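You operate a simulated robot arm through the tools that you are given. There is no shell and no other tool. Be economical: measure what you need, move in short steps, check, and stop when the job is done.

You are at the controls of a simulated robot arm. One attempt, no reset.

TASK
Rinse the pulp with the teal jug, squeeze it, set the bag aside.
Fine: most of the water through the bag into the blue-lined steel bucket, jug back; long teal lever; both latches off; bag in the plain ring. Set down upright: teal jug, blue-rimmed bag.

Only the result counts: the job must be done as asked and must still hold three seconds after the hand-in. Knocking over, shifting, dropping, spilling or breaking anything else fails it.

THE ROBOT
A 7-joint arm with a two-finger gripper on a trunk, on a base that drives. Base frame: it is fixed to the floor where the robot stands at the start and does not move with it; the origin is under the middle of the robot, x ahead of it, y to its left, z up. Readings come in m, degrees, newtons and seconds.
With the tool pointing down near the work surface it reaches from about 0.1 to 0.6 m from the robot's upright axis, wherever it stands. Its first joint turns from -166.0 to 166.0 degrees. Places, roughly: blue-lined steel bucket (28x20x15 cm) [0.8, -0.4, 0.4]; green latch [0.7, -0.4, 0.9]; long teal lever [0.9, -0.5, 0.8]; plain ring [0.5, -0.4, 0.7]; purple latch [0.9, -0.4, 0.9]. Payload 2.94 kg.
Tool frame: the origin (TCP) lies between the finger pads and is the grasp point; the fingertips stand 0.03 m ahead of it; z points along the fingers, y is the line along which they close. Largest opening 0.138 m; the body of the gripper starts 0.109 m behind the TCP.
Orientation is that of the tool frame in the base frame, as a unit quaternion [w, x, y, z]. With the fingers straight down and closing along the base's y, the tool's x points along the base's -x, its y along +y and its z along -z.

THE INTERFACE
- The arm moves only by the tool arm_command. Its argument "series" is text: rows parted by semicolons, each of 7 numbers parted by spaces: the shift along the tool's x, y, z in m, then the turn, a rotation vector about the tool's x, y, z in degrees, then the gripper command, from -1 (fully open) to 1 (shut), values between in proportion. In form: dx dy dz ax ay az grip; .... A call has 1 to 20 rows; each row shifts and turns the commanded pose from where the row before left it, along the tool's axes as they then stand. A row lasts 0.2 s, in which the tool goes at most 0.05 m and 8.6 degrees; a call with a longer step from one row to the next is refused whole, and so is a gripper value outside its range. A pose out of reach is approached as far as the arm can. The call stops where the force on the tool passes 90 N (or 10 N more than at its start, if that is more) or the arm is blocked; 0.2 s more then pass. The fingers move at their own pace and stop on an object; they squeeze with about 39 N. The grip force told is the motor's: it shows also when the fingers shut on nothing. Time passes only in rows, and 0.2 s behind the last, so rows that do not move let the fingers close. It gives the time, the measured TCP pose, the force on the tool (base axes), the opening and the grip force at its end, in the units of the frame above (readings bear some noise), with the torque about the TCP (base axes, N m) and any sound that the robot's microphone picked up.
- Cameras (640 x 400 px; columns grow to the right, rows downward): "scene" is now at [0.0009, 0.0964, 1.441]; the picture's right is [-0.43, -0.90, 0.00], its down [-0.45, 0.21, -0.87] and it looks along [0.78, -0.38, -0.50] (base axes); focal length 255 px, centre (320, 200). "wrist" rides on the gripper at [0.071, 0.019, -0.146] in the tool frame; the picture's right is [-0.26, 0.96, 0.00], its down [-0.85, -0.23, -0.48] and it looks along [-0.46, -0.12, 0.88] (tool axes); focal length 280 px, centre (320, 200). There is no depth. A picture from a camera that has moved, and an enlarged one, comes with that camera's place and axes in the base frame and with its lens.
- camera(camera): a new picture of that camera. The clock stands still meanwhile.
- lift_body(by): slides the trunk up (or, below 0, down) by that many m; the arm and the scene camera ride with it, the base frame stays. It gives what a move gives, with no picture.
- steer(legs): drives the robot by 1 to 6 legs, each [ahead, left, turn to the left] in m, m and degrees, along the robot's own axes; the way and the turn of a leg run together, so that a leg with both is an arc; at most 1.5 m and 180 degrees a leg. The arm and the cameras ride along, it lands a little off, and it stops where it bumps. It gives what a move gives.
- pan_tilt(pan, tilt): turns the head with the scene camera to pan (to the left, within 86 degrees either way) and tilt (down, from -29 to 69), counted from straight ahead of the robot. It gives what a move gives.
- enlarge(camera, box): a new picture of the part [left, top, right, bottom] of that camera's present view, enlarged. The clock stands still meanwhile.
- close_job(): hands the job in; it is judged then, once.

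Work in short steps. Places have to be worked out from the pictures, the camera data and where the tool is seen: move nearer, look again, correct. Check each grasp and each placing, and mend what went wrong. You have 120 turns and 78 pictures in all, those below and enlarged ones among them. Open the gripper and draw the arm clear of the work before you hand the job in, unless the task says otherwise; then end with one line.

The tools are called after ">>>" as name(argument=value, ...) on one line, values as JSON. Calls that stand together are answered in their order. arm_command: Moves the arm, as the interface text tells. Its arguments: {"type":"object","properties":{"series":{"type":"string"}},"required":["series"]} The other tools are called the same way: lift_body (by) slides the trunk up or down; steer (legs) drives the base; pan_tilt (pan, tilt) turns the head that bears the scene camera; camera (camera) takes a picture; enlarge (camera, box) takes an enlarged picture of a part of a camera's view; close_job () hands the job in.

At the start:

```text
time: 0.0
ee_pos: [0.3482, -0.0651, 1.2177]
tool_rot: [0.0, 0.001, 1.0, 0.0]
contact_force: [1.4, 0.4, 0.4]
ft_torque: [0.0, -0.04, -0.01]
opening: 0.1381
finger_force: 0.1
trunk travel left (down, up): [-0.275, 0.179]
robot x, y, heading: [0.0005, -0.0015, 0.3]
head pan, tilt: [-25.6, 29.8]
```

scene: 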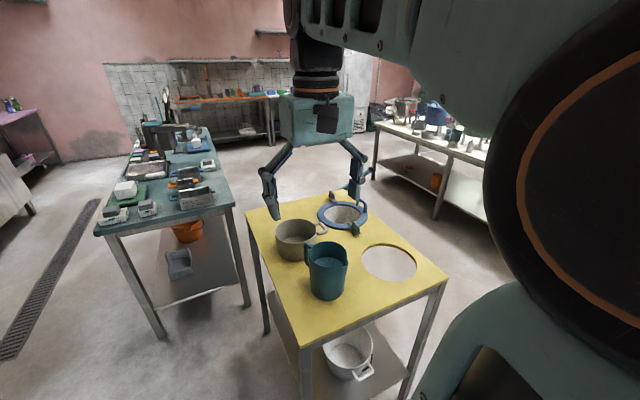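
wrist: 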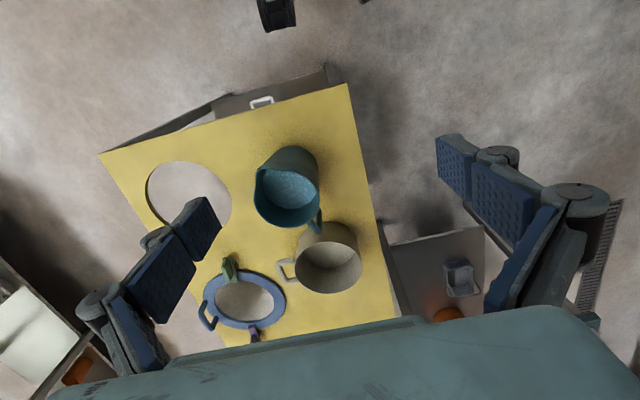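

I start by looking closer at the table from both cameras.

>>> enlarge(camera="scene", box=[230, 160, 460, 400])

>>> enlarge(camera="wrist", box=[90, 70, 410, 350])

```text
1.67 times, centred on (345, 280) of scene
camera zoom: at [0.0009, 0.0964, 1.441], right [-0.43, -0.9, 0.0], down [-0.45, 0.21, -0.87], along [0.78, -0.38, -0.5], focal length 425 px, centre (278, 67)
```

zoom: 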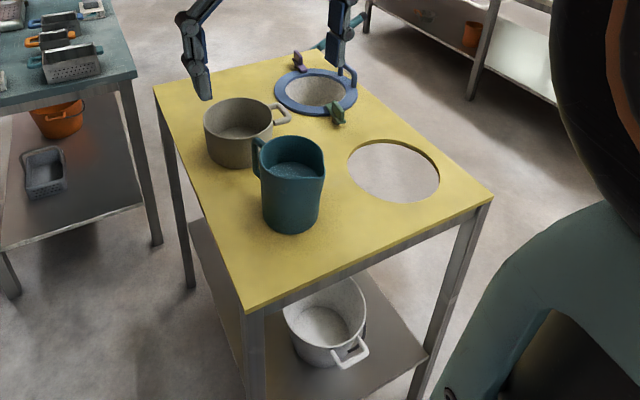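

```text
1.43 times, centred on (250, 210) of wrist
camera zoom: at [0.2775, -0.0449, 1.3648], right [0.26, 0.96, 0.0], down [0.85, -0.23, 0.48], along [0.46, -0.12, -0.88], focal length 401 px, centre (420, 186)
```

zoom: 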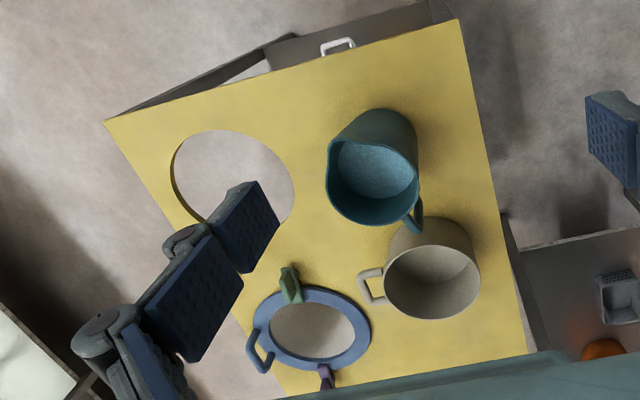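

The jug seems to stand near (0.45, -0.15), with the bag ring near (0.78, -0.38) and the plain ring near (0.47, -0.39). I need the spout and handle directions, so I zoom in on the jug and on the bag with its lever.

>>> enlarge(camera="wrist", box=[230, 130, 390, 310])

>>> enlarge(camera="scene", box=[290, 165, 400, 315])

```text
2.22 times, centred on (310, 220) of wrist
camera zoom: at [0.2775, -0.0449, 1.3648], right [0.26, 0.96, 0.0], down [0.85, -0.23, 0.48], along [0.46, -0.12, -0.88], focal length 623 px, centre (342, 156)
```

zoom: 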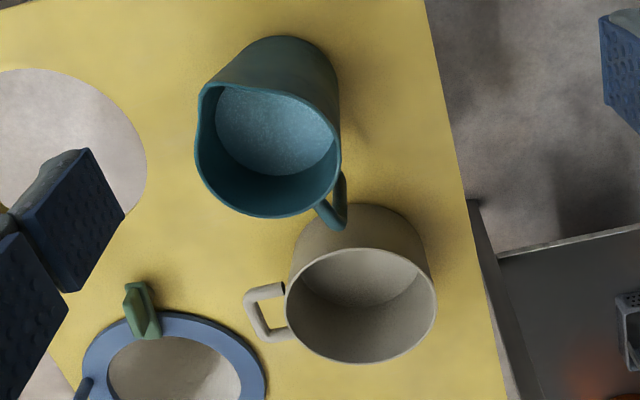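

```text
2.67 times, centred on (345, 240) of scene
camera zoom: at [0.0009, 0.0964, 1.441], right [-0.43, -0.9, 0.0], down [-0.45, 0.21, -0.87], along [0.78, -0.38, -0.5], focal length 680 px, centre (253, 93)
```

zoom: 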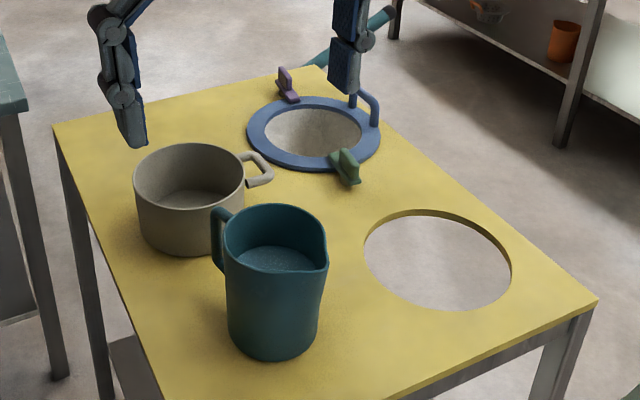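

Jug: axis near (0.46, -0.15), about 0.10 m across, rim z about 0.97. The spout faces roughly 210° and the handle 30°. I plan a top-down grip on the jug's sides from a stand on the spout side, so I shift right and turn to face it.

>>> steer(legs=[[0, -0.36, 0], [0, 0, 28]])

>>> pan_tilt(pan=0, tilt=42)

>>> camera(camera="scene")

>>> camera(camera="wrist")

```text
time: 5.1
ee_pos: [0.3382, -0.2477, 1.2194]
tool_rot: [0.001, -0.239, 0.971, 0.0]
contact_force: [0.8, 1.2, -0.3]
ft_torque: [0.0, 0.01, -0.02]
opening: 0.1381
finger_force: 0.1
trunk travel left (down, up): [-0.275, 0.179]
robot x, y, heading: [-0.0025, -0.3537, 27.8]
head pan, tilt: [-25.6, 29.8]
```

```text
time: 6.0
ee_pos: [0.3381, -0.2483, 1.2186]
tool_rot: [-0.001, -0.239, 0.971, 0.0]
contact_force: [0.0, 0.9, 0.9]
ft_torque: [0.02, 0.03, 0.02]
opening: 0.1381
finger_force: 0.0
trunk travel left (down, up): [-0.275, 0.179]
robot x, y, heading: [0.0002, -0.3527, 28.0]
head pan, tilt: [0.0, 42.0]
```

```text
71 pictures are left
camera scene: at [-0.0475, -0.2549, 1.4351], right [0.17, -0.98, 0.0], down [-0.54, -0.1, -0.83], along [0.82, 0.14, -0.55], focal length 255 px, centre (320, 200)
```

scene: 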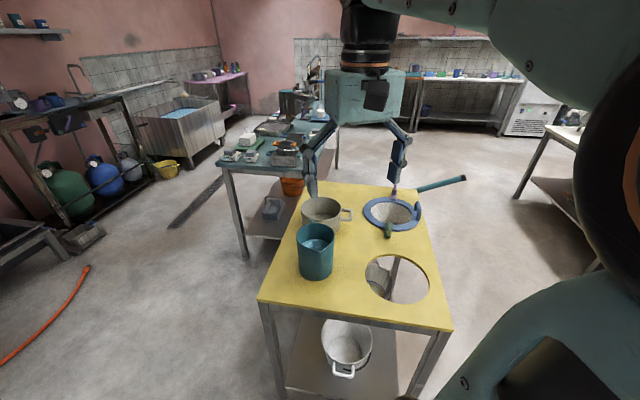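

```text
70 pictures are left
camera wrist: at [0.2663, -0.2638, 1.3646], right [-0.22, 0.98, 0.0], down [0.86, 0.19, 0.48], along [0.46, 0.1, -0.88], focal length 280 px, centre (320, 200)
```

wrist: 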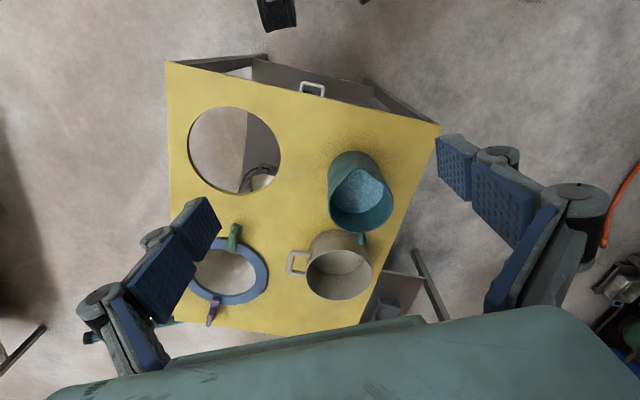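

The tool's closing axis now lies across the spout line (about 118°). I move over the jug, keeping the fingertips well above its rim, and look.

>>> arm_command(series="-0.038 0.007 0.03 0 0 0 -1;-0.038 0.007 0.03 0 0 0 -1;-0.038 0.007 0.03 0 0 0 -1;-0.037 0.006 0.02 0 0 0 -1;0 0 0 0 0 0 -1")

>>> camera(camera="wrist")

>>> enlarge(camera="scene", box=[230, 120, 470, 300])

```text
time: 7.2
ee_pos: [0.4597, -0.1549, 1.1078]
tool_rot: [0.0, -0.239, 0.971, 0.0]
contact_force: [0.3, 0.5, 0.2]
ft_torque: [-0.03, -0.02, -0.02]
opening: 0.138
finger_force: 0.2
trunk travel left (down, up): [-0.275, 0.179]
robot x, y, heading: [-0.001, -0.3546, 27.7]
head pan, tilt: [0.0, 42.0]
```

```text
69 pictures are left
camera wrist: at [0.3885, -0.1703, 1.2548], right [-0.22, 0.98, 0.0], down [0.86, 0.19, 0.48], along [0.46, 0.1, -0.88], focal length 280 px, centre (320, 200)
```

wrist: 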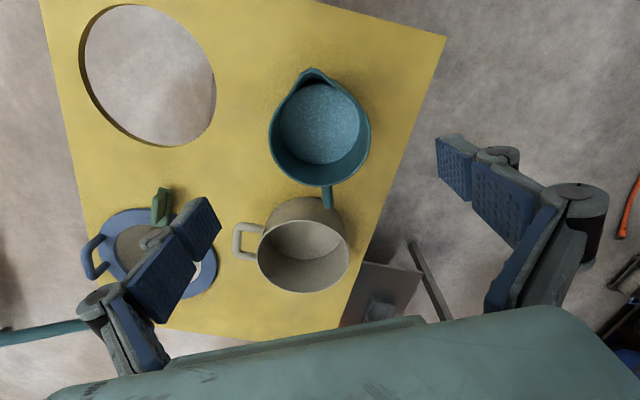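

```text
2.22 times, centred on (350, 210) of scene
camera zoom: at [-0.0608, -0.2313, 1.4223], right [0.46, -0.89, 0.0], down [-0.59, -0.31, -0.74], along [0.66, 0.35, -0.67], focal length 567 px, centre (253, 178)
```

zoom: 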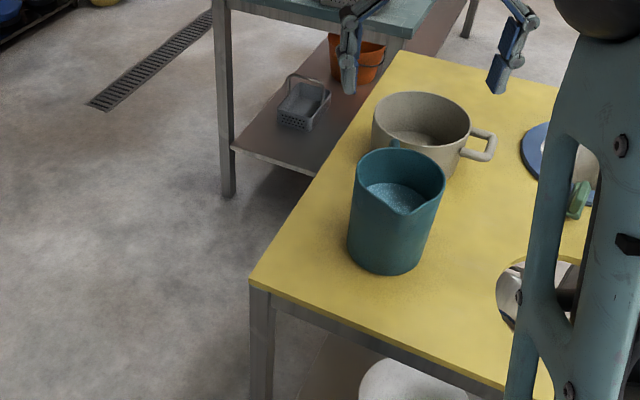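

The jug centre is (0.462, -0.154), dia. 0.105, spout at about 199°. I turn the tool 8.5° to square with the spout, then descend around the body and look before closing.

>>> arm_command(series="0 0 0 0 0 8.5 -1;0 0 0.04 0 0 0 -1;0 0 0.04 0 0 0 -1;0 0 0.04 0 0 0 -1;0 0 0.04 0 0 0 -1;0 0 0.045 0 0 0 -1;0 0 0 0 0 0 -1")

>>> camera(camera="wrist")

```text
time: 8.8
ee_pos: [0.4577, -0.1538, 0.903]
tool_rot: [0.0, -0.166, 0.986, -0.001]
contact_force: [-0.5, -0.3, -0.3]
ft_torque: [0.01, 0.05, 0.01]
opening: 0.1379
finger_force: 0.0
trunk travel left (down, up): [-0.275, 0.179]
robot x, y, heading: [-0.0038, -0.3521, 27.5]
head pan, tilt: [0.0, 42.0]
```

```text
67 pictures are left
camera wrist: at [0.3849, -0.1591, 1.0498], right [-0.07, 1.0, 0.0], down [0.88, 0.06, 0.48], along [0.47, 0.03, -0.88], focal length 280 px, centre (320, 200)
```

wrist: 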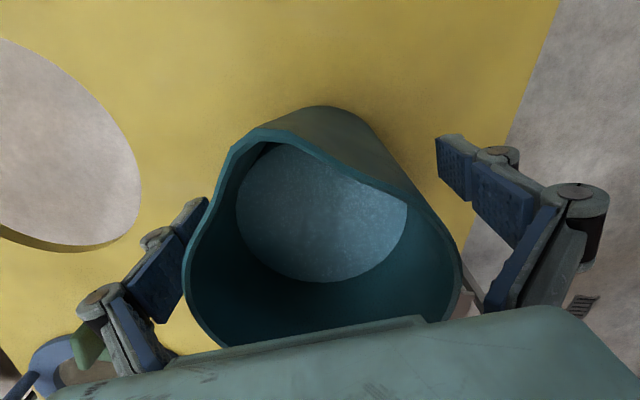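

The jug sits between the fingers with the spout square to them. I close the gripper and let it settle.

>>> arm_command(series="0 0 0 0 0 0 0;0 0 0 0 0 0 0.5;0 0 0 0 0 0 1;0 0 0 0 0 0 1;0 0 0 0 0 0 1;0 0 0 0 0 0 1")

```text
time: 10.2
ee_pos: [0.4584, -0.1545, 0.9051]
tool_rot: [0.0, -0.167, 0.986, 0.0]
contact_force: [2.6, -5.0, 10.8]
ft_torque: [-0.54, -0.09, -0.02]
opening: 0.1027
finger_force: 39.0
trunk travel left (down, up): [-0.275, 0.179]
robot x, y, heading: [-0.0017, -0.3555, 27.8]
head pan, tilt: [0.0, 42.0]
```

Gripped at 0.103 m with 39 N. I lift slowly and check that it holds.

>>> arm_command(series="0 0 -0.005 0 0 0 1;0 0 -0.01 0 0 0 1;0 0 -0.015 0 0 0 1;0 0 -0.02 0 0 0 1;0 0 -0.02 0 0 0 1;0 0 -0.02 0 0 0 1;0 0 -0.02 0 0 0 1;0 0 -0.02 0 0 0 1;0 0 -0.015 0 0 0 1;0 0 -0.01 0 0 0 1;0 0 -0.005 0 0 0 1;0 0 0 0 0 0 1")

>>> camera(camera="wrist")

```text
time: 12.8
ee_pos: [0.4596, -0.1557, 1.0635]
tool_rot: [0.0, -0.166, 0.986, 0.0]
contact_force: [-0.7, -0.8, -6.2]
ft_torque: [-0.02, 0.16, 0.01]
opening: 0.1007
finger_force: 39.0
trunk travel left (down, up): [-0.275, 0.179]
robot x, y, heading: [0.0005, -0.3488, 27.6]
head pan, tilt: [0.0, 42.0]
```

```text
66 pictures are left
camera wrist: at [0.3868, -0.1606, 1.2098], right [-0.07, 1.0, 0.0], down [0.88, 0.06, 0.48], along [0.47, 0.03, -0.88], focal length 280 px, centre (320, 200)
```

wrist: 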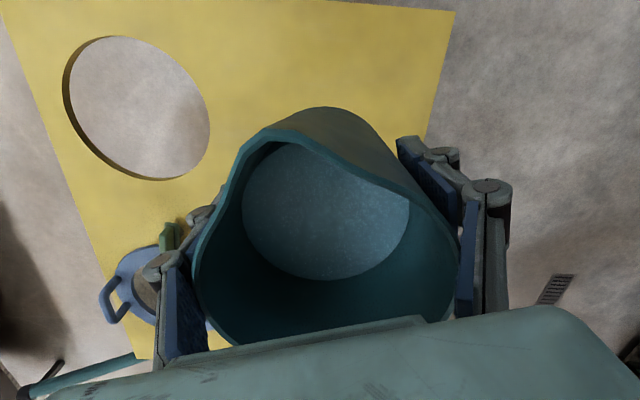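

The jug is held level with its bottom near z 0.99, above everything on the table. I drive round to the table's right side: straighten, go right, turn to face the table, then strafe along it.

>>> steer(legs=[[0, 0, -27.6], [0, -0.53, 0], [0, 0, 90], [0, -0.58, 0]])

>>> pan_tilt(pan=-25, tilt=42)

>>> camera(camera="scene")

>>> camera(camera="wrist")

```text
time: 28.4
ee_pos: [0.6384, -0.4072, 1.0629]
tool_rot: [0.0, -0.64, 0.768, 0.0]
contact_force: [0.1, -0.9, -6.5]
ft_torque: [-0.16, 0.02, -0.02]
opening: 0.0993
finger_force: 38.7
trunk travel left (down, up): [-0.275, 0.179]
robot x, y, heading: [0.5871, -0.9079, 88.2]
head pan, tilt: [0.0, 42.0]
```

```text
time: 29.3
ee_pos: [0.6392, -0.4069, 1.0632]
tool_rot: [-0.001, -0.64, 0.768, 0.0]
contact_force: [0.0, -0.4, -5.3]
ft_torque: [-0.15, 0.02, 0.0]
opening: 0.0995
finger_force: 39.1
trunk travel left (down, up): [-0.275, 0.179]
robot x, y, heading: [0.587, -0.9058, 88.0]
head pan, tilt: [-25.0, 42.0]
```

```text
65 pictures are left
camera scene: at [0.4833, -0.9052, 1.4223], right [0.89, -0.45, 0.0], down [-0.3, -0.6, -0.74], along [0.34, 0.66, -0.67], focal length 255 px, centre (320, 200)
```

scene: 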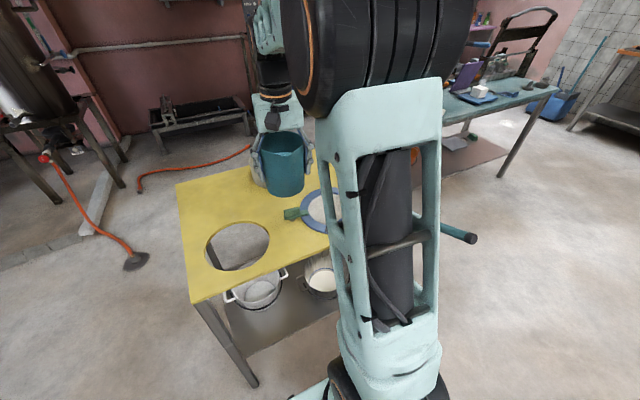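

```text
64 pictures are left
camera wrist: at [0.6074, -0.4737, 1.2095], right [-0.9, 0.43, 0.0], down [0.38, 0.79, 0.47], along [0.21, 0.43, -0.88], focal length 280 px, centre (320, 200)
```

wrist: 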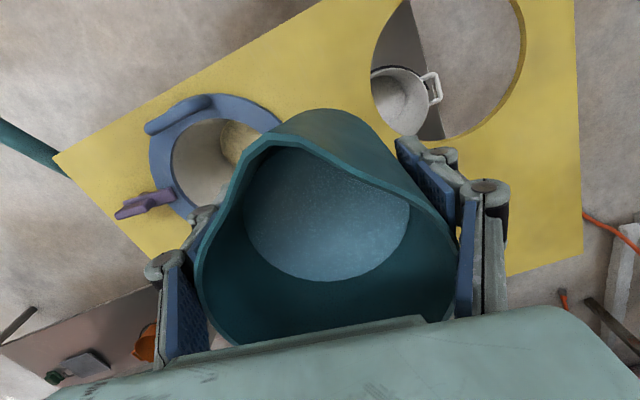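

The jug is steady. I put the bag centre at about (0.78, -0.39), and the spout now points to 260°, toward me. I carry the jug to (0.80, -0.29, 1.04), so that tilting about the TCP puts the lip over the bag mouth.

>>> arm_command(series="-0.012 -0.011 0.002 0 0 0 1;-0.024 -0.023 0.003 0 0 0 1;-0.024 -0.023 0.003 0 0 0 1;-0.024 -0.023 0.003 0 0 0 1;-0.024 -0.023 0.003 0 0 0 1;-0.022 -0.021 0.004 0 0 0 1;-0.012 -0.011 0.002 0 0 0 1;0 0 0 0 0 0 1")

>>> camera(camera="scene")

>>> camera(camera="wrist")

```text
time: 31.1
ee_pos: [0.7969, -0.2905, 1.0442]
tool_rot: [0.0, -0.641, 0.767, 0.0]
contact_force: [-0.4, 0.4, -5.4]
ft_torque: [-0.14, 0.05, -0.01]
opening: 0.0993
finger_force: 39.0
trunk travel left (down, up): [-0.275, 0.179]
robot x, y, heading: [0.5861, -0.9018, 87.7]
head pan, tilt: [-25.0, 42.0]
```

```text
63 pictures are left
camera scene: at [0.4835, -0.9052, 1.4224], right [0.89, -0.45, 0.0], down [-0.3, -0.6, -0.74], along [0.34, 0.66, -0.67], focal length 255 px, centre (320, 200)
```

scene: 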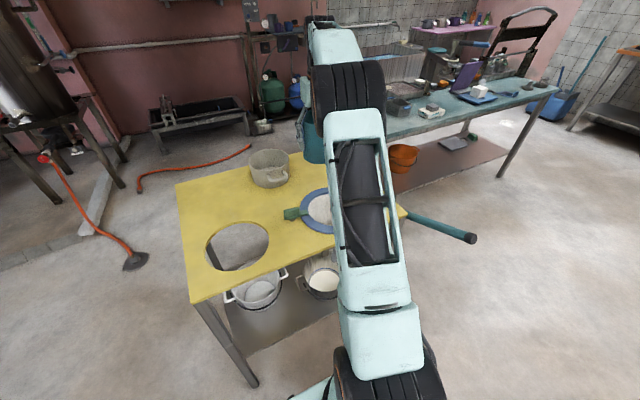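

```text
62 pictures are left
camera wrist: at [0.7648, -0.3561, 1.1906], right [-0.9, 0.43, 0.0], down [0.38, 0.79, 0.47], along [0.2, 0.43, -0.88], focal length 280 px, centre (320, 200)
```

wrist: 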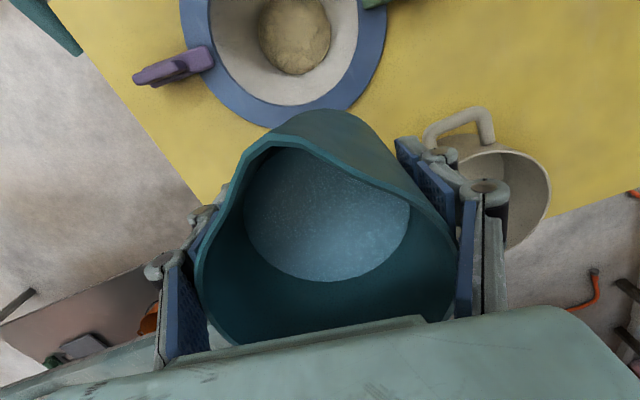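

The bag ring centre computes to (0.783, -0.398), and the lip will be over its mouth. I tilt the first 40° and check.

>>> arm_command(series="0 0 0 0 -3 0 1;0 0 0 0 -5 0 1;0 0 0 0 -5 0 1;0 0 0 0 -5 0 1;0 0 0 0 -5 0 1;0 0 0 0 -5 0 1;0 0 0 0 -4 0 1;0 0 0 0 -4 0 1;0 0 0 0 -4 0 1;0 0 0 0 0 0 1")

>>> camera(camera="wrist")

>>> camera(camera="scene")

```text
time: 33.3
ee_pos: [0.797, -0.2925, 1.0427]
tool_rot: [0.262, -0.602, 0.721, 0.219]
contact_force: [1.1, 0.8, -6.1]
ft_torque: [-0.18, 0.05, -0.01]
opening: 0.0995
finger_force: 38.7
trunk travel left (down, up): [-0.275, 0.179]
robot x, y, heading: [0.5839, -0.9042, 88.2]
head pan, tilt: [-25.0, 42.0]
```

```text
61 pictures are left
camera wrist: at [0.7515, -0.4343, 1.1097], right [-0.91, 0.37, 0.17], down [0.29, 0.3, 0.91], along [0.29, 0.88, -0.38], focal length 280 px, centre (320, 200)
```

wrist: 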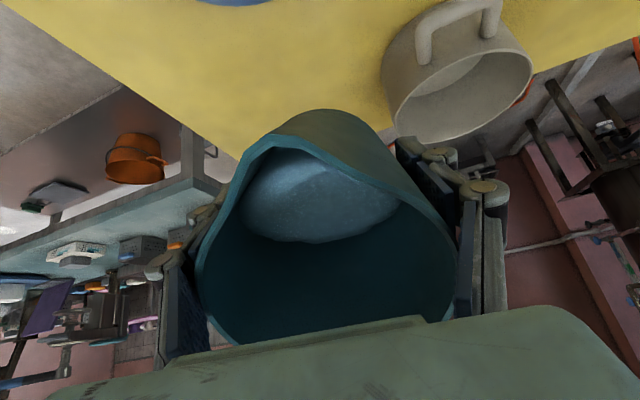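

```text
60 pictures are left
camera scene: at [0.4836, -0.9052, 1.4223], right [0.89, -0.45, 0.0], down [-0.3, -0.6, -0.74], along [0.34, 0.66, -0.67], focal length 255 px, centre (320, 200)
```

scene: 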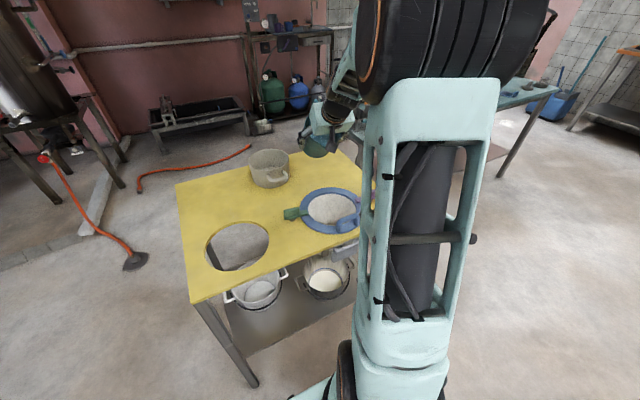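

The jug holds at 40° and the water has not reached the lip yet. I tilt slowly on to about 70°.

>>> arm_command(series="0 0 0 0 -2 0 1;0 0 0 0 -2 0 1;0 0 0 0 -2 0 1;0 0 0 0 -2 0 1;0 0 0 0 -2 0 1;0 0 0 0 -2 0 1;0 0 0 0 -2 0 1;0 0 0 0 -2 0 1;0 0 0 0 -2 0 1;0 0 0 0 -2 0 1;0 0 0 0 -2 0 1;0 0 0 0 -2 0 1;0 0 0 0 -2 0 1;0 0 0 0 -2 0 1")

>>> camera(camera="wrist")

>>> enlarge(camera="scene", box=[220, 120, 420, 300])

```text
time: 36.3
ee_pos: [0.7976, -0.2931, 1.0425]
tool_rot: [0.429, -0.531, 0.637, 0.358]
contact_force: [-0.3, 0.0, -2.2]
ft_torque: [-0.08, -0.02, 0.0]
opening: 0.0989
finger_force: 38.7
trunk travel left (down, up): [-0.275, 0.179]
robot x, y, heading: [0.5813, -0.9043, 88.0]
head pan, tilt: [-25.0, 42.0]
```

```text
59 pictures are left
camera wrist: at [0.749, -0.4482, 1.0331], right [-0.93, 0.27, 0.24], down [0.2, -0.16, 0.97], along [0.3, 0.95, 0.1], focal length 280 px, centre (320, 200)
```

wrist: 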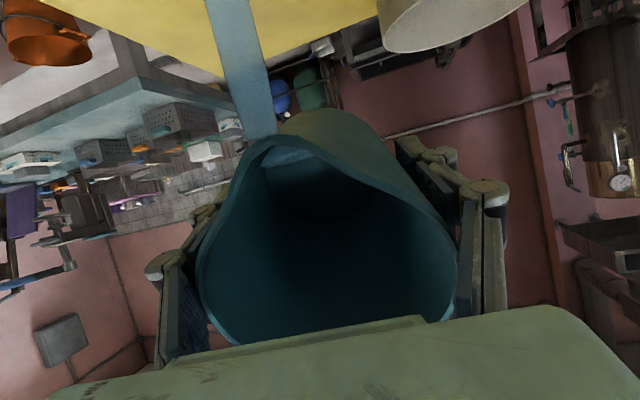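

```text
2.22 times, centred on (320, 210) of scene
camera zoom: at [0.4834, -0.9056, 1.4224], right [0.89, -0.45, 0.0], down [-0.3, -0.6, -0.74], along [0.34, 0.66, -0.67], focal length 567 px, centre (320, 178)
```

zoom: 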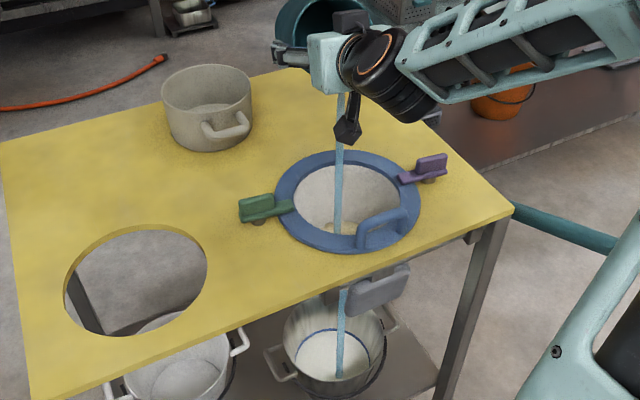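

The stream goes straight into the bag and on into the blue-lined bucket. I keep tilting to about 100° and hold there to drain.

>>> arm_command(series="0 0 0 0 -2 0 1;0 0 0 0 -2 0 1;0 0 0 0 -2 0 1;0 0 0 0 -2 0 1;0 0 0 0 -2 0 1;0 0 0 0 -2 0 1;0 0 0 0 -2 0 1;0 0 0 0 -2 0 1;0 0 0 0 -2 0 1;0 0 0 0 -2 0 1;0 0 0 0 -2 0 1;0 0 0 0 -2 0 1;0 0 0 0 -2 0 1;0 0 0 0 -2 0 1;0 0 0 0 -2 0 1;0 0 0 0 0 0 1;0 0 0 0 0 0 1;0 0 0 0 0 0 1;0 0 0 0 0 0 1")

>>> camera(camera="wrist")

>>> enlarge(camera="scene", box=[220, 120, 420, 300])

```text
time: 40.3
ee_pos: [0.7987, -0.2933, 1.0431]
tool_rot: [0.58, -0.42, 0.505, 0.482]
contact_force: [-0.2, 0.2, -1.3]
ft_torque: [-0.04, 0.0, -0.01]
opening: 0.0989
finger_force: 39.2
trunk travel left (down, up): [-0.275, 0.179]
robot x, y, heading: [0.5844, -0.9041, 88.2]
head pan, tilt: [-25.0, 42.0]
```

```text
57 pictures are left
camera wrist: at [0.7548, -0.4213, 0.954], right [-0.96, 0.14, 0.26], down [0.12, -0.62, 0.77], along [0.27, 0.77, 0.58], focal length 280 px, centre (320, 200)
```

wrist: 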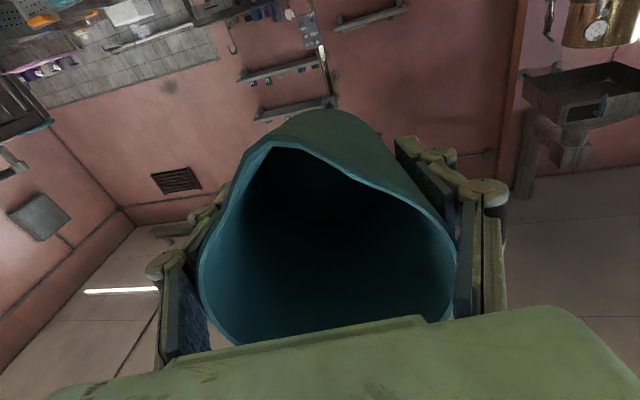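

```text
2.22 times, centred on (320, 210) of scene
camera zoom: at [0.4833, -0.9057, 1.4223], right [0.89, -0.45, 0.0], down [-0.3, -0.6, -0.74], along [0.34, 0.66, -0.67], focal length 567 px, centre (320, 178)
```

zoom: 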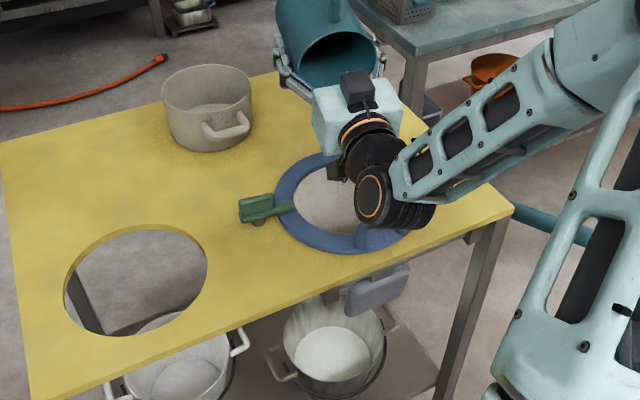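

The jug is empty and the pour has finished. I tilt it back upright the same way.

>>> arm_command(series="0 0 0 0 3 0 1;0 0 0 0 5 0 1;0 0 0 0 5 0 1;0 0 0 0 5 0 1;0 0 0 0 5 0 1;0 0 0 0 5 0 1;0 0 0 0 5 0 1;0 0 0 0 5 0 1;0 0 0 0 5 0 1;0 0 0 0 5 0 1;0 0 0 0 5 0 1;0 0 0 0 5 0 1;0 0 0 0 5 0 1;0 0 0 0 5 0 1;0 0 0 0 5 0 1;0 0 0 0 5 0 1;0 0 0 0 5 0 1;0 0 0 0 5 0 1;0 0 0 0 5 0 1;0 0 0 0 5 0 1")

```text
time: 44.5
ee_pos: [0.7974, -0.2931, 1.0439]
tool_rot: [-0.001, -0.64, 0.768, -0.001]
contact_force: [0.3, -0.4, -1.1]
ft_torque: [0.0, 0.02, -0.01]
opening: 0.0984
finger_force: 38.6
trunk travel left (down, up): [-0.275, 0.179]
robot x, y, heading: [0.5852, -0.9023, 88.0]
head pan, tilt: [-25.0, 42.0]
```

Upright again, and the load is lighter. I pull the arm back to its carrying pose, then drive back to the front of the table.

>>> arm_command(series="0.012 0.011 -0.002 0 0 0 1;0.024 0.023 -0.003 0 0 0 1;0.024 0.023 -0.003 0 0 0 1;0.024 0.023 -0.003 0 0 0 1;0.024 0.023 -0.003 0 0 0 1;0.022 0.021 -0.004 0 0 0 1;0.012 0.011 -0.002 0 0 0 1;0 0 0 0 0 0 1")

>>> steer(legs=[[0, 0.585, 0], [0, 0, -88], [0, 0.55, 0], [0, 0, 27.8]])

>>> camera(camera="wrist")

```text
time: 46.3
ee_pos: [0.6407, -0.4062, 1.0633]
tool_rot: [0.001, -0.64, 0.768, 0.0]
contact_force: [0.4, 0.2, -1.2]
ft_torque: [-0.01, 0.02, -0.02]
opening: 0.0982
finger_force: 39.0
trunk travel left (down, up): [-0.275, 0.179]
robot x, y, heading: [0.5844, -0.9055, 88.4]
head pan, tilt: [-25.0, 42.0]
```

```text
time: 61.8
ee_pos: [0.4368, -0.143, 1.0619]
tool_rot: [0.0, -0.181, 0.983, 0.0]
contact_force: [-1.2, 1.1, -1.1]
ft_torque: [0.01, 0.03, 0.01]
opening: 0.0963
finger_force: 39.1
trunk travel left (down, up): [-0.275, 0.179]
robot x, y, heading: [-0.0221, -0.3516, 29.3]
head pan, tilt: [-25.0, 42.0]
```

```text
55 pictures are left
camera wrist: at [0.3637, -0.1504, 1.2088], right [-0.1, 0.99, 0.0], down [0.88, 0.09, 0.48], along [0.47, 0.05, -0.88], focal length 280 px, centre (320, 200)
```

wrist: 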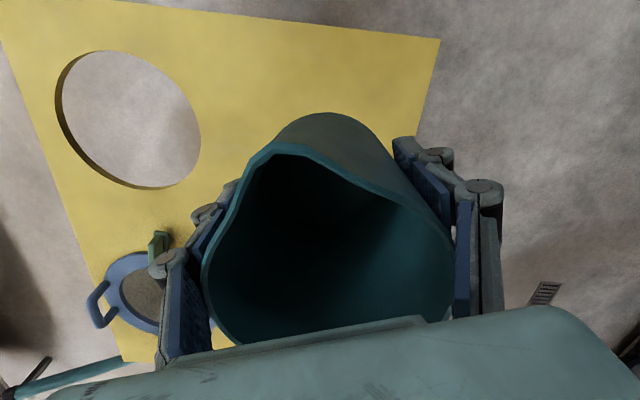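

Back in front at the right heading, though the jug seems to have slid down about 1 cm in the grip. I align over its old place, lower to just above the table, then feel for contact.

>>> arm_command(series="-0.016 -0.018 0 0 0 1.7 1;0 0 0.03 0 0 0 1;0 0 0.03 0 0 0 1;0 0 0.03 0 0 0 1;0 0 0.025 0 0 0 1;0 0 0.015 0 0 0 1;0 0 0 0 0 0 1")

>>> arm_command(series="0 0 0.003 0 0 0 1;0 0 0.003 0 0 0 1;0 0 0.003 0 0 0 1;0 0 0 0 0 0 1")

>>> camera(camera="wrist")

```text
time: 63.4
ee_pos: [0.4594, -0.1534, 0.9324]
tool_rot: [0.0, -0.167, 0.986, 0.0]
contact_force: [-0.7, 0.0, -1.6]
ft_torque: [-0.01, 0.05, 0.03]
opening: 0.0963
finger_force: 39.7
trunk travel left (down, up): [-0.275, 0.179]
robot x, y, heading: [-0.0233, -0.3548, 29.6]
head pan, tilt: [-25.0, 42.0]
```

```text
time: 64.4
ee_pos: [0.4579, -0.1546, 0.9238]
tool_rot: [-0.001, -0.167, 0.986, -0.001]
contact_force: [0.9, 0.3, -2.0]
ft_torque: [0.0, 0.01, 0.02]
opening: 0.0959
finger_force: 39.1
trunk travel left (down, up): [-0.275, 0.179]
robot x, y, heading: [-0.0243, -0.355, 29.3]
head pan, tilt: [-25.0, 42.0]
```

```text
54 pictures are left
camera wrist: at [0.3848, -0.1599, 1.0693], right [-0.07, 1.0, 0.0], down [0.88, 0.06, 0.48], along [0.47, 0.03, -0.88], focal length 280 px, centre (320, 200)
```

wrist: 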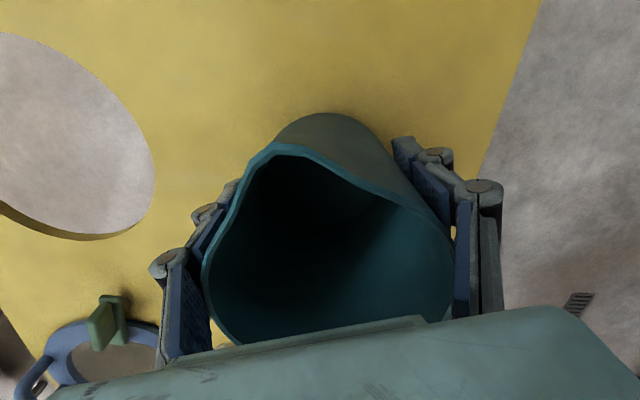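

Still no table contact at TCP z 0.924. I feel on down in 3 mm steps.

>>> arm_command(series="0 0 0.003 0 0 0 1;0 0 0.002 0 0 0 1;0 0 0 0 0 0 1")

>>> arm_command(series="0 0 0.002 0 0 0 1;0 0 0.002 0 0 0 1;0 0 0 0 0 0 1")

>>> arm_command(series="0 0 0.002 0 0 0 1;0 0 0.002 0 0 0 1;0 0 0 0 0 0 1")

```text
time: 65.2
ee_pos: [0.4575, -0.1537, 0.918]
tool_rot: [-0.001, -0.167, 0.986, 0.0]
contact_force: [0.8, 0.2, -1.4]
ft_torque: [0.0, -0.02, 0.0]
opening: 0.0962
finger_force: 39.1
trunk travel left (down, up): [-0.275, 0.179]
robot x, y, heading: [-0.019, -0.3548, 29.3]
head pan, tilt: [-25.0, 42.0]
```

```text
time: 66.0
ee_pos: [0.4576, -0.1539, 0.9153]
tool_rot: [0.0, -0.167, 0.986, 0.0]
contact_force: [0.2, -0.1, -2.0]
ft_torque: [-0.02, 0.01, -0.04]
opening: 0.0958
finger_force: 38.5
trunk travel left (down, up): [-0.275, 0.179]
robot x, y, heading: [-0.0217, -0.3549, 29.3]
head pan, tilt: [-25.0, 42.0]
```

```text
time: 66.8
ee_pos: [0.4578, -0.1546, 0.9116]
tool_rot: [0.0, -0.167, 0.986, 0.0]
contact_force: [-0.3, 0.3, -1.4]
ft_torque: [-0.02, 0.04, -0.03]
opening: 0.0962
finger_force: 39.0
trunk travel left (down, up): [-0.275, 0.179]
robot x, y, heading: [-0.0217, -0.3558, 29.2]
head pan, tilt: [-25.0, 42.0]
```

>>> arm_command(series="0 0 0.002 0 0 0 1;0 0 0.002 0 0 0 1;0 0 0 0 0 0 1")

>>> arm_command(series="0 0 0.002 0 0 0 1;0 0 0.001 0 0 0 1;0 0 0 0 0 0 1")

>>> camera(camera="scene")

```text
time: 67.6
ee_pos: [0.4581, -0.1542, 0.908]
tool_rot: [0.003, -0.167, 0.986, 0.001]
contact_force: [-1.9, -0.8, 20.3]
ft_torque: [0.11, -0.27, 0.02]
opening: 0.0959
finger_force: 39.3
trunk travel left (down, up): [-0.275, 0.179]
robot x, y, heading: [-0.0235, -0.355, 29.4]
head pan, tilt: [-25.0, 42.0]
```

```text
time: 68.4
ee_pos: [0.4549, -0.1564, 0.9049]
tool_rot: [0.002, -0.166, 0.986, 0.0]
contact_force: [-11.3, -1.7, 32.1]
ft_torque: [0.0, -0.03, 0.04]
opening: 0.0931
finger_force: 39.3
trunk travel left (down, up): [-0.275, 0.179]
robot x, y, heading: [-0.0218, -0.3516, 29.3]
head pan, tilt: [-25.0, 42.0]
```

```text
53 pictures are left
camera scene: at [-0.0786, -0.2699, 1.4224], right [0.08, -1.0, 0.0], down [-0.66, -0.05, -0.75], along [0.74, 0.06, -0.67], focal length 255 px, centre (320, 200)
```

scene: 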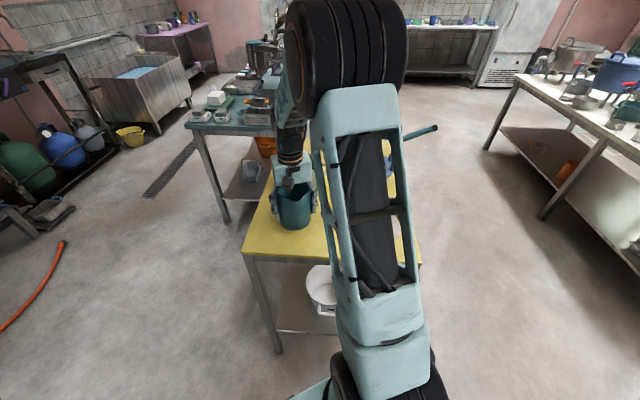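

The jug is on the table (32 N upward). I open the fingers gently and check that it stands.

>>> arm_command(series="0 0 -0.002 0 0 0 -0.4;0 0 0 0 0 0 -0.5;0 0 0 0 0 0 -0.7;0 0 0 0 0 0 -1;0 0 0 0 0 0 -1;0 0 0 0 0 0 -1")

>>> camera(camera="wrist")

```text
time: 69.8
ee_pos: [0.4585, -0.1548, 0.9054]
tool_rot: [0.0, -0.166, 0.986, 0.0]
contact_force: [-0.1, 0.2, 0.0]
ft_torque: [0.0, 0.03, 0.01]
opening: 0.1381
finger_force: 0.1
trunk travel left (down, up): [-0.275, 0.179]
robot x, y, heading: [-0.0217, -0.3555, 29.5]
head pan, tilt: [-25.0, 42.0]
```

```text
52 pictures are left
camera wrist: at [0.385, -0.16, 1.0512], right [-0.07, 1.0, 0.0], down [0.88, 0.06, 0.48], along [0.47, 0.03, -0.88], focal length 280 px, centre (320, 200)
```

wrist: 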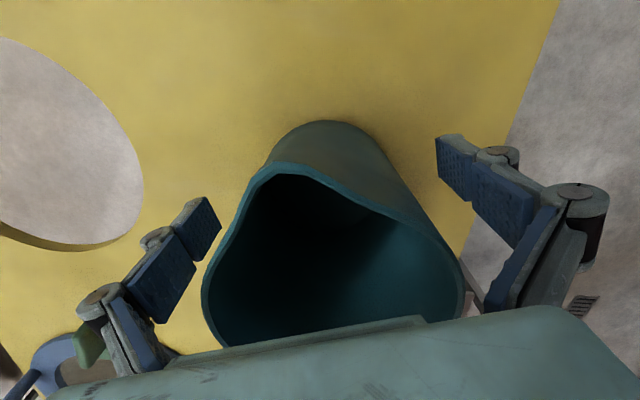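

The jug stands free between the open fingers. I retreat straight up and take one look to confirm it.

>>> arm_command(series="0 0 -0.03 0 0 0 -1;0 0 -0.04 0 0 0 -1;0 0 -0.045 0 0 0 -1;0 0 -0.045 0 0 0 -1;0 0 -0.045 0 0 0 -1;0 0 -0.045 0 0 0 -1;0.0 0 -0.03 0 0 0 -1;0 0 0 0 0 0 -1")

>>> camera(camera="wrist")

```text
time: 71.6
ee_pos: [0.4575, -0.1546, 1.1867]
tool_rot: [-0.001, -0.167, 0.986, 0.0]
contact_force: [-0.2, 0.1, 0.4]
ft_torque: [-0.06, 0.0, -0.01]
opening: 0.1381
finger_force: 0.1
trunk travel left (down, up): [-0.275, 0.179]
robot x, y, heading: [-0.0188, -0.3576, 29.6]
head pan, tilt: [-25.0, 42.0]
```

```text
51 pictures are left
camera wrist: at [0.3852, -0.1596, 1.3324], right [-0.07, 1.0, 0.0], down [0.88, 0.06, 0.48], along [0.47, 0.03, -0.88], focal length 280 px, centre (320, 200)
```

wrist: 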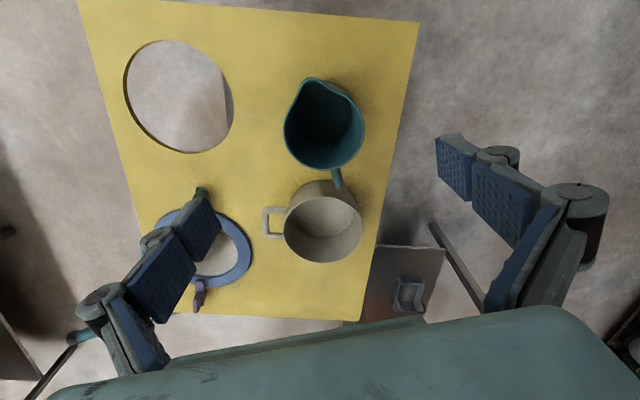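

The jug is back upright in its place. I drive round to the right side of the table for the lever and latches.

>>> steer(legs=[[0, 0, -29.5], [0, -0.55, 0], [0, 0, 90], [0, -0.62, 0]])

>>> pan_tilt(pan=-40, tilt=45)

>>> camera(camera="scene")

>>> camera(camera="wrist")

```text
time: 87.9
ee_pos: [0.6531, -0.3757, 1.1861]
tool_rot: [0.0, -0.657, 0.754, 0.0]
contact_force: [0.2, -0.4, -0.1]
ft_torque: [0.0, -0.04, -0.02]
opening: 0.1382
finger_force: 0.1
trunk travel left (down, up): [-0.275, 0.179]
robot x, y, heading: [0.6124, -0.8912, 92.1]
head pan, tilt: [-25.0, 42.0]
```

```text
time: 88.7
ee_pos: [0.6521, -0.3761, 1.1858]
tool_rot: [0.0, -0.657, 0.754, 0.0]
contact_force: [0.1, 0.0, 0.3]
ft_torque: [0.0, -0.03, 0.0]
opening: 0.138
finger_force: 0.1
trunk travel left (down, up): [-0.275, 0.179]
robot x, y, heading: [0.6129, -0.8927, 92.3]
head pan, tilt: [-40.0, 45.0]
```

```text
50 pictures are left
camera scene: at [0.5293, -0.913, 1.418], right [0.79, -0.61, 0.0], down [-0.43, -0.56, -0.71], along [0.43, 0.56, -0.71], focal length 255 px, centre (320, 200)
```

scene: 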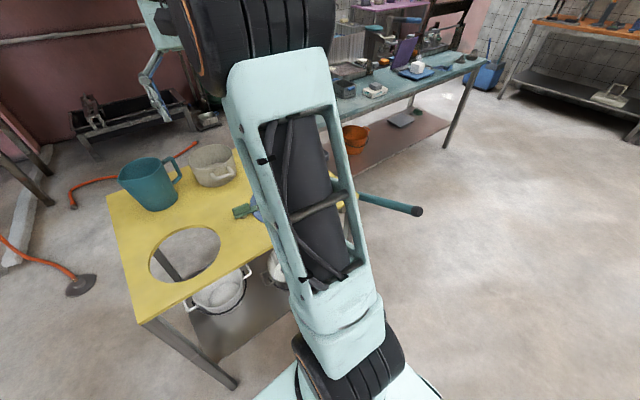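

```text
49 pictures are left
camera wrist: at [0.6242, -0.4427, 1.3321], right [-0.92, 0.39, 0.0], down [0.34, 0.81, 0.48], along [0.19, 0.44, -0.88], focal length 280 px, centre (320, 200)
```

wrist: 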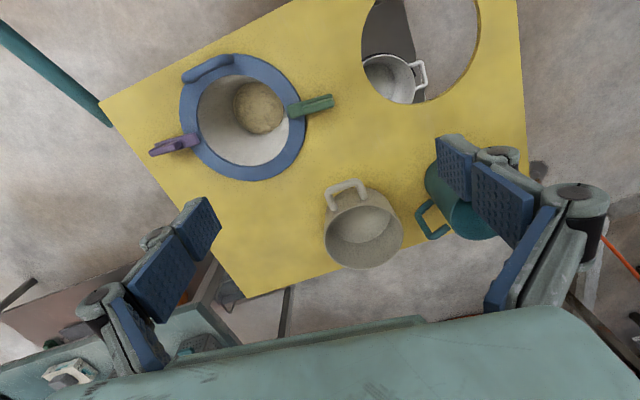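

I locate the ring centre at (0.783, -0.397), and the lever runs out from about (1.03, -0.49) to (1.12, -0.66) near z 0.8. I bring the wrist camera over the lever side to see the mechanism.

>>> arm_command(series="0.025 -0.041 0.0045 0 0 0 -1;0.025 -0.041 0.0045 0 0 0 -1;0.025 -0.041 0.0045 0 0 0 -1;0.025 -0.041 0.0045 0 0 0 -1;0.025 -0.041 0.0045 0 0 0 -1;0.025 -0.041 0.0045 0 0 0 -1;0.025 -0.041 0.0045 0 0 0 -1;0.025 -0.041 0.0045 0 0 0 -1;0 0 0 0 0 0 -1")

>>> camera(camera="wrist")

>>> camera(camera="scene")

```text
time: 90.7
ee_pos: [0.9518, -0.6189, 1.15]
tool_rot: [0.0, -0.657, 0.754, 0.0]
contact_force: [1.2, -0.6, -0.4]
ft_torque: [0.0, 0.01, 0.02]
opening: 0.1379
finger_force: 0.1
trunk travel left (down, up): [-0.275, 0.179]
robot x, y, heading: [0.6111, -0.8914, 92.4]
head pan, tilt: [-40.0, 45.0]
```

```text
48 pictures are left
camera wrist: at [0.9235, -0.6853, 1.2956], right [-0.92, 0.39, 0.0], down [0.34, 0.81, 0.48], along [0.19, 0.44, -0.88], focal length 280 px, centre (320, 200)
```

wrist: 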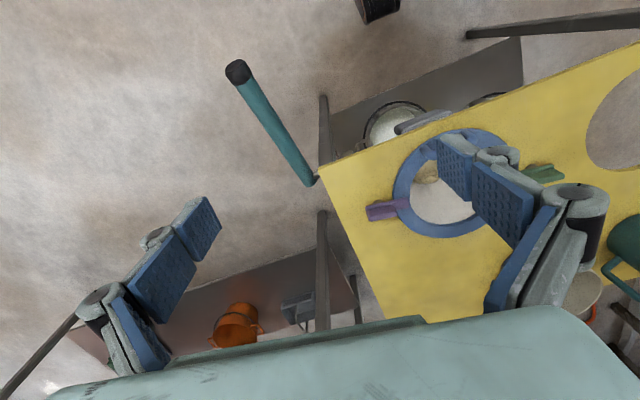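

```text
47 pictures are left
camera scene: at [0.5295, -0.9131, 1.418], right [0.79, -0.61, 0.0], down [-0.43, -0.56, -0.71], along [0.43, 0.56, -0.71], focal length 255 px, centre (320, 200)
```

scene: 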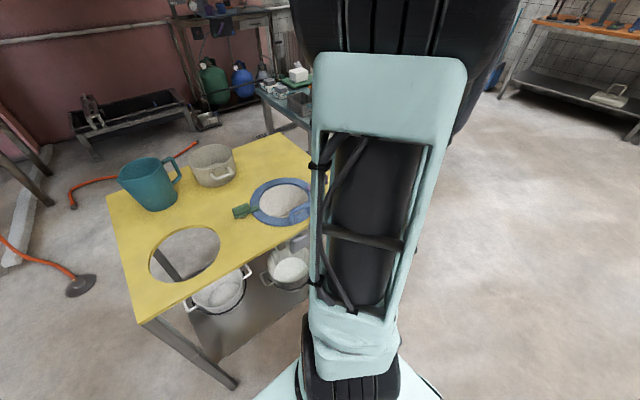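

I triangulate the lever tip at about (1.03, -0.70, 0.90), with its base near (1.025, -0.485, 0.81). It slants up toward me, so it likely presses downward. I zoom in on it and on the grey plate.

>>> enlarge(camera="wrist", box=[210, 40, 530, 240])

>>> enlarge(camera="scene", box=[215, 170, 325, 300])

```text
2.00 times, centred on (370, 140) of wrist
camera zoom: at [0.9235, -0.6853, 1.2956], right [-0.92, 0.39, 0.0], down [0.34, 0.81, 0.48], along [0.19, 0.44, -0.88], focal length 561 px, centre (220, 320)
```

zoom: 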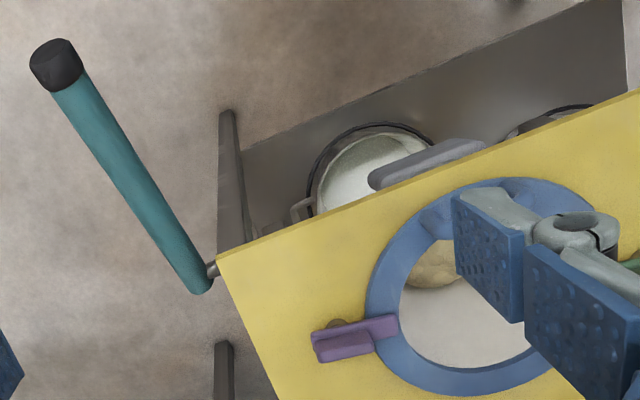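

```text
3.08 times, centred on (270, 235) of scene
camera zoom: at [0.5295, -0.9131, 1.418], right [0.79, -0.61, 0.0], down [-0.43, -0.56, -0.71], along [0.43, 0.56, -0.71], focal length 785 px, centre (474, 92)
```

zoom: 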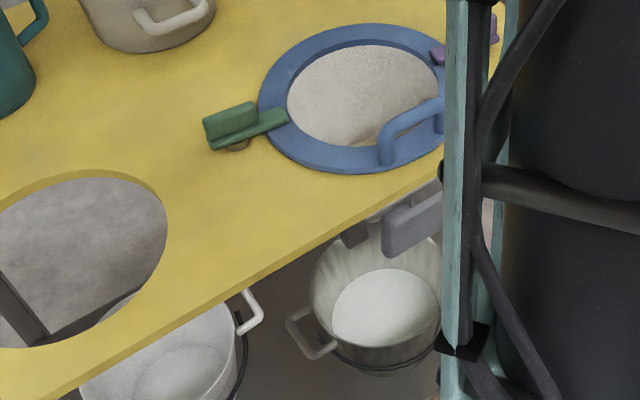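

The lever sits on a shaft along x, and the paddle hangs beside the bag, so pressing the tip down should swing the paddle into the bag. I square the fingers to close along x and come above the lever's outer part.

>>> arm_command(series="0 0 0 0 0 -7.9 -1;0.008 -0.02 0.03 0 0 0 -1;0.008 -0.02 0.03 0 0 0 -1;0.008 -0.02 0.03 0 0 0 -1;0.007 -0.017 0.03 0 0 0 -1;0 0 0 0 0 0 -0.3;0 0 0 0 0 0 -0.3")

>>> camera(camera="wrist")

```text
time: 92.3
ee_pos: [1.0258, -0.6478, 1.0277]
tool_rot: [0.001, 0.708, -0.707, 0.0]
contact_force: [-0.9, 0.6, -0.1]
ft_torque: [-0.01, 0.01, 0.02]
opening: 0.0898
finger_force: 0.0
trunk travel left (down, up): [-0.275, 0.179]
robot x, y, heading: [0.6126, -0.8929, 92.2]
head pan, tilt: [-40.0, 45.0]
```

```text
44 pictures are left
camera wrist: at [1.0072, -0.7182, 1.1754], right [-0.97, 0.26, 0.0], down [0.23, 0.85, 0.48], along [0.12, 0.46, -0.88], focal length 280 px, centre (320, 200)
```

wrist: 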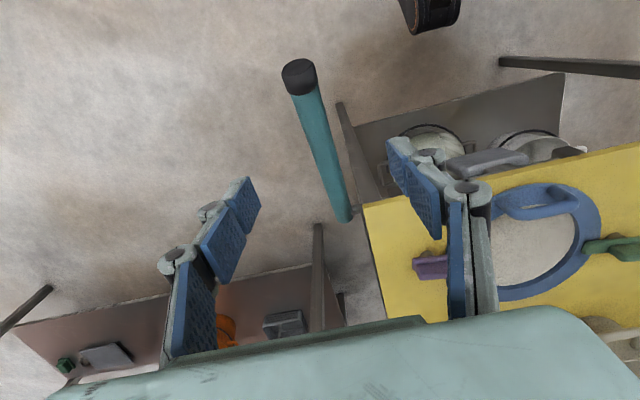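

The lever is at x about 1.028, centred between the fingers. I descend to put the TCP on it at y -0.65, z 0.885, and close.

>>> arm_command(series="0 -0.002 0.035 0 0 0 -0.3;0 0 0.035 0 0 0 -0.3;0 0 0.035 0 0 0 -0.3;0 0 0.035 0 0 0 -0.3;0 0 0 0 0 0 0.3;0 0 0 0 0 0 1;0 0 0 0 0 0 1;0 0 0 0 0 0 1")

>>> camera(camera="wrist")

```text
time: 94.1
ee_pos: [1.03, -0.6497, 0.8879]
tool_rot: [0.0, -0.707, 0.707, 0.0]
contact_force: [2.4, 1.2, -3.3]
ft_torque: [0.06, -0.14, -0.01]
opening: 0.0267
finger_force: 45.1
trunk travel left (down, up): [-0.275, 0.179]
robot x, y, heading: [0.6131, -0.8941, 92.5]
head pan, tilt: [-40.0, 45.0]
```

```text
43 pictures are left
camera wrist: at [1.0114, -0.7204, 1.0332], right [-0.97, 0.26, 0.0], down [0.23, 0.85, 0.48], along [0.12, 0.46, -0.88], focal length 280 px, centre (320, 200)
```

wrist: 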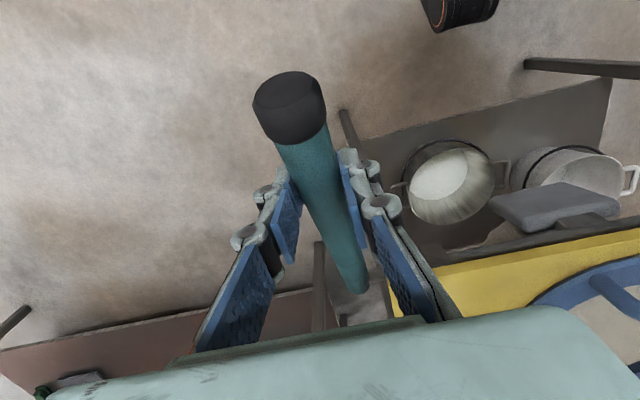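

The lever is gripped (0.027 m). The grip point sits 0.19 m from the pivot at about 27° above level. I swing it down 15° along the arc and read the force.

>>> arm_command(series="0.005 0 0.0115 0 0 0 1;0.0047 0 0.0115 0 0 0 1;0.0035 0 0.012 0 0 0 1;0.0035 0 0.012 0 0 0 1;0 0 0 0 0 0 1")

>>> camera(camera="wrist")

```text
time: 95.3
ee_pos: [1.0305, -0.6638, 0.8434]
tool_rot: [0.0, 0.707, -0.707, 0.0]
contact_force: [6.4, 14.8, 10.4]
ft_torque: [1.41, -0.14, -0.1]
opening: 0.0264
finger_force: 45.2
trunk travel left (down, up): [-0.275, 0.179]
robot x, y, heading: [0.613, -0.8903, 92.3]
head pan, tilt: [-40.0, 45.0]
```

```text
42 pictures are left
camera wrist: at [1.0112, -0.7356, 0.9892], right [-0.97, 0.26, 0.0], down [0.23, 0.85, 0.48], along [0.13, 0.46, -0.88], focal length 280 px, centre (320, 200)
```

wrist: 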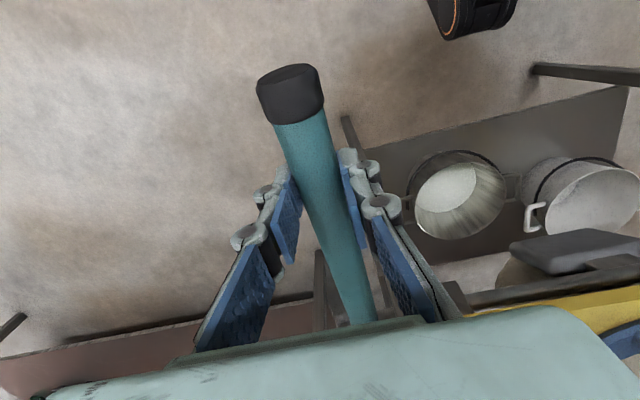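

It moves with about 10 N, and the paddle is swinging inward. I continue down the arc another 20°.

>>> arm_command(series="0 0 0.011 0 0 0 1;0 0 0.011 0 0 0 1;0 0 0.011 0 0 0 1;-0.0005 0 0.011 0 0 0 1;-0.001 0 0.011 0 0 0 1;-0.001 0 0.011 0 0 0 1;0 0 0 0 0 0 1")

>>> camera(camera="wrist")

```text
time: 96.9
ee_pos: [1.0304, -0.6636, 0.7782]
tool_rot: [-0.002, 0.707, -0.707, 0.0]
contact_force: [15.8, -8.0, 28.3]
ft_torque: [0.56, 0.6, 0.03]
opening: 0.0245
finger_force: 42.8
trunk travel left (down, up): [-0.275, 0.179]
robot x, y, heading: [0.6142, -0.8927, 92.4]
head pan, tilt: [-40.0, 45.0]
```

```text
41 pictures are left
camera wrist: at [1.0107, -0.7345, 0.9248], right [-0.96, 0.26, 0.0], down [0.23, 0.85, 0.48], along [0.13, 0.46, -0.88], focal length 280 px, centre (320, 200)
```

wrist: 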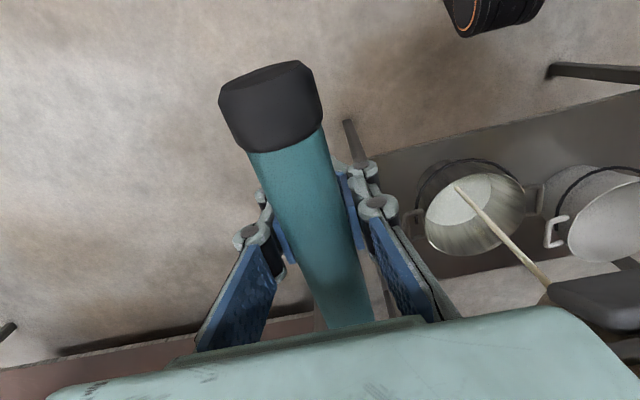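

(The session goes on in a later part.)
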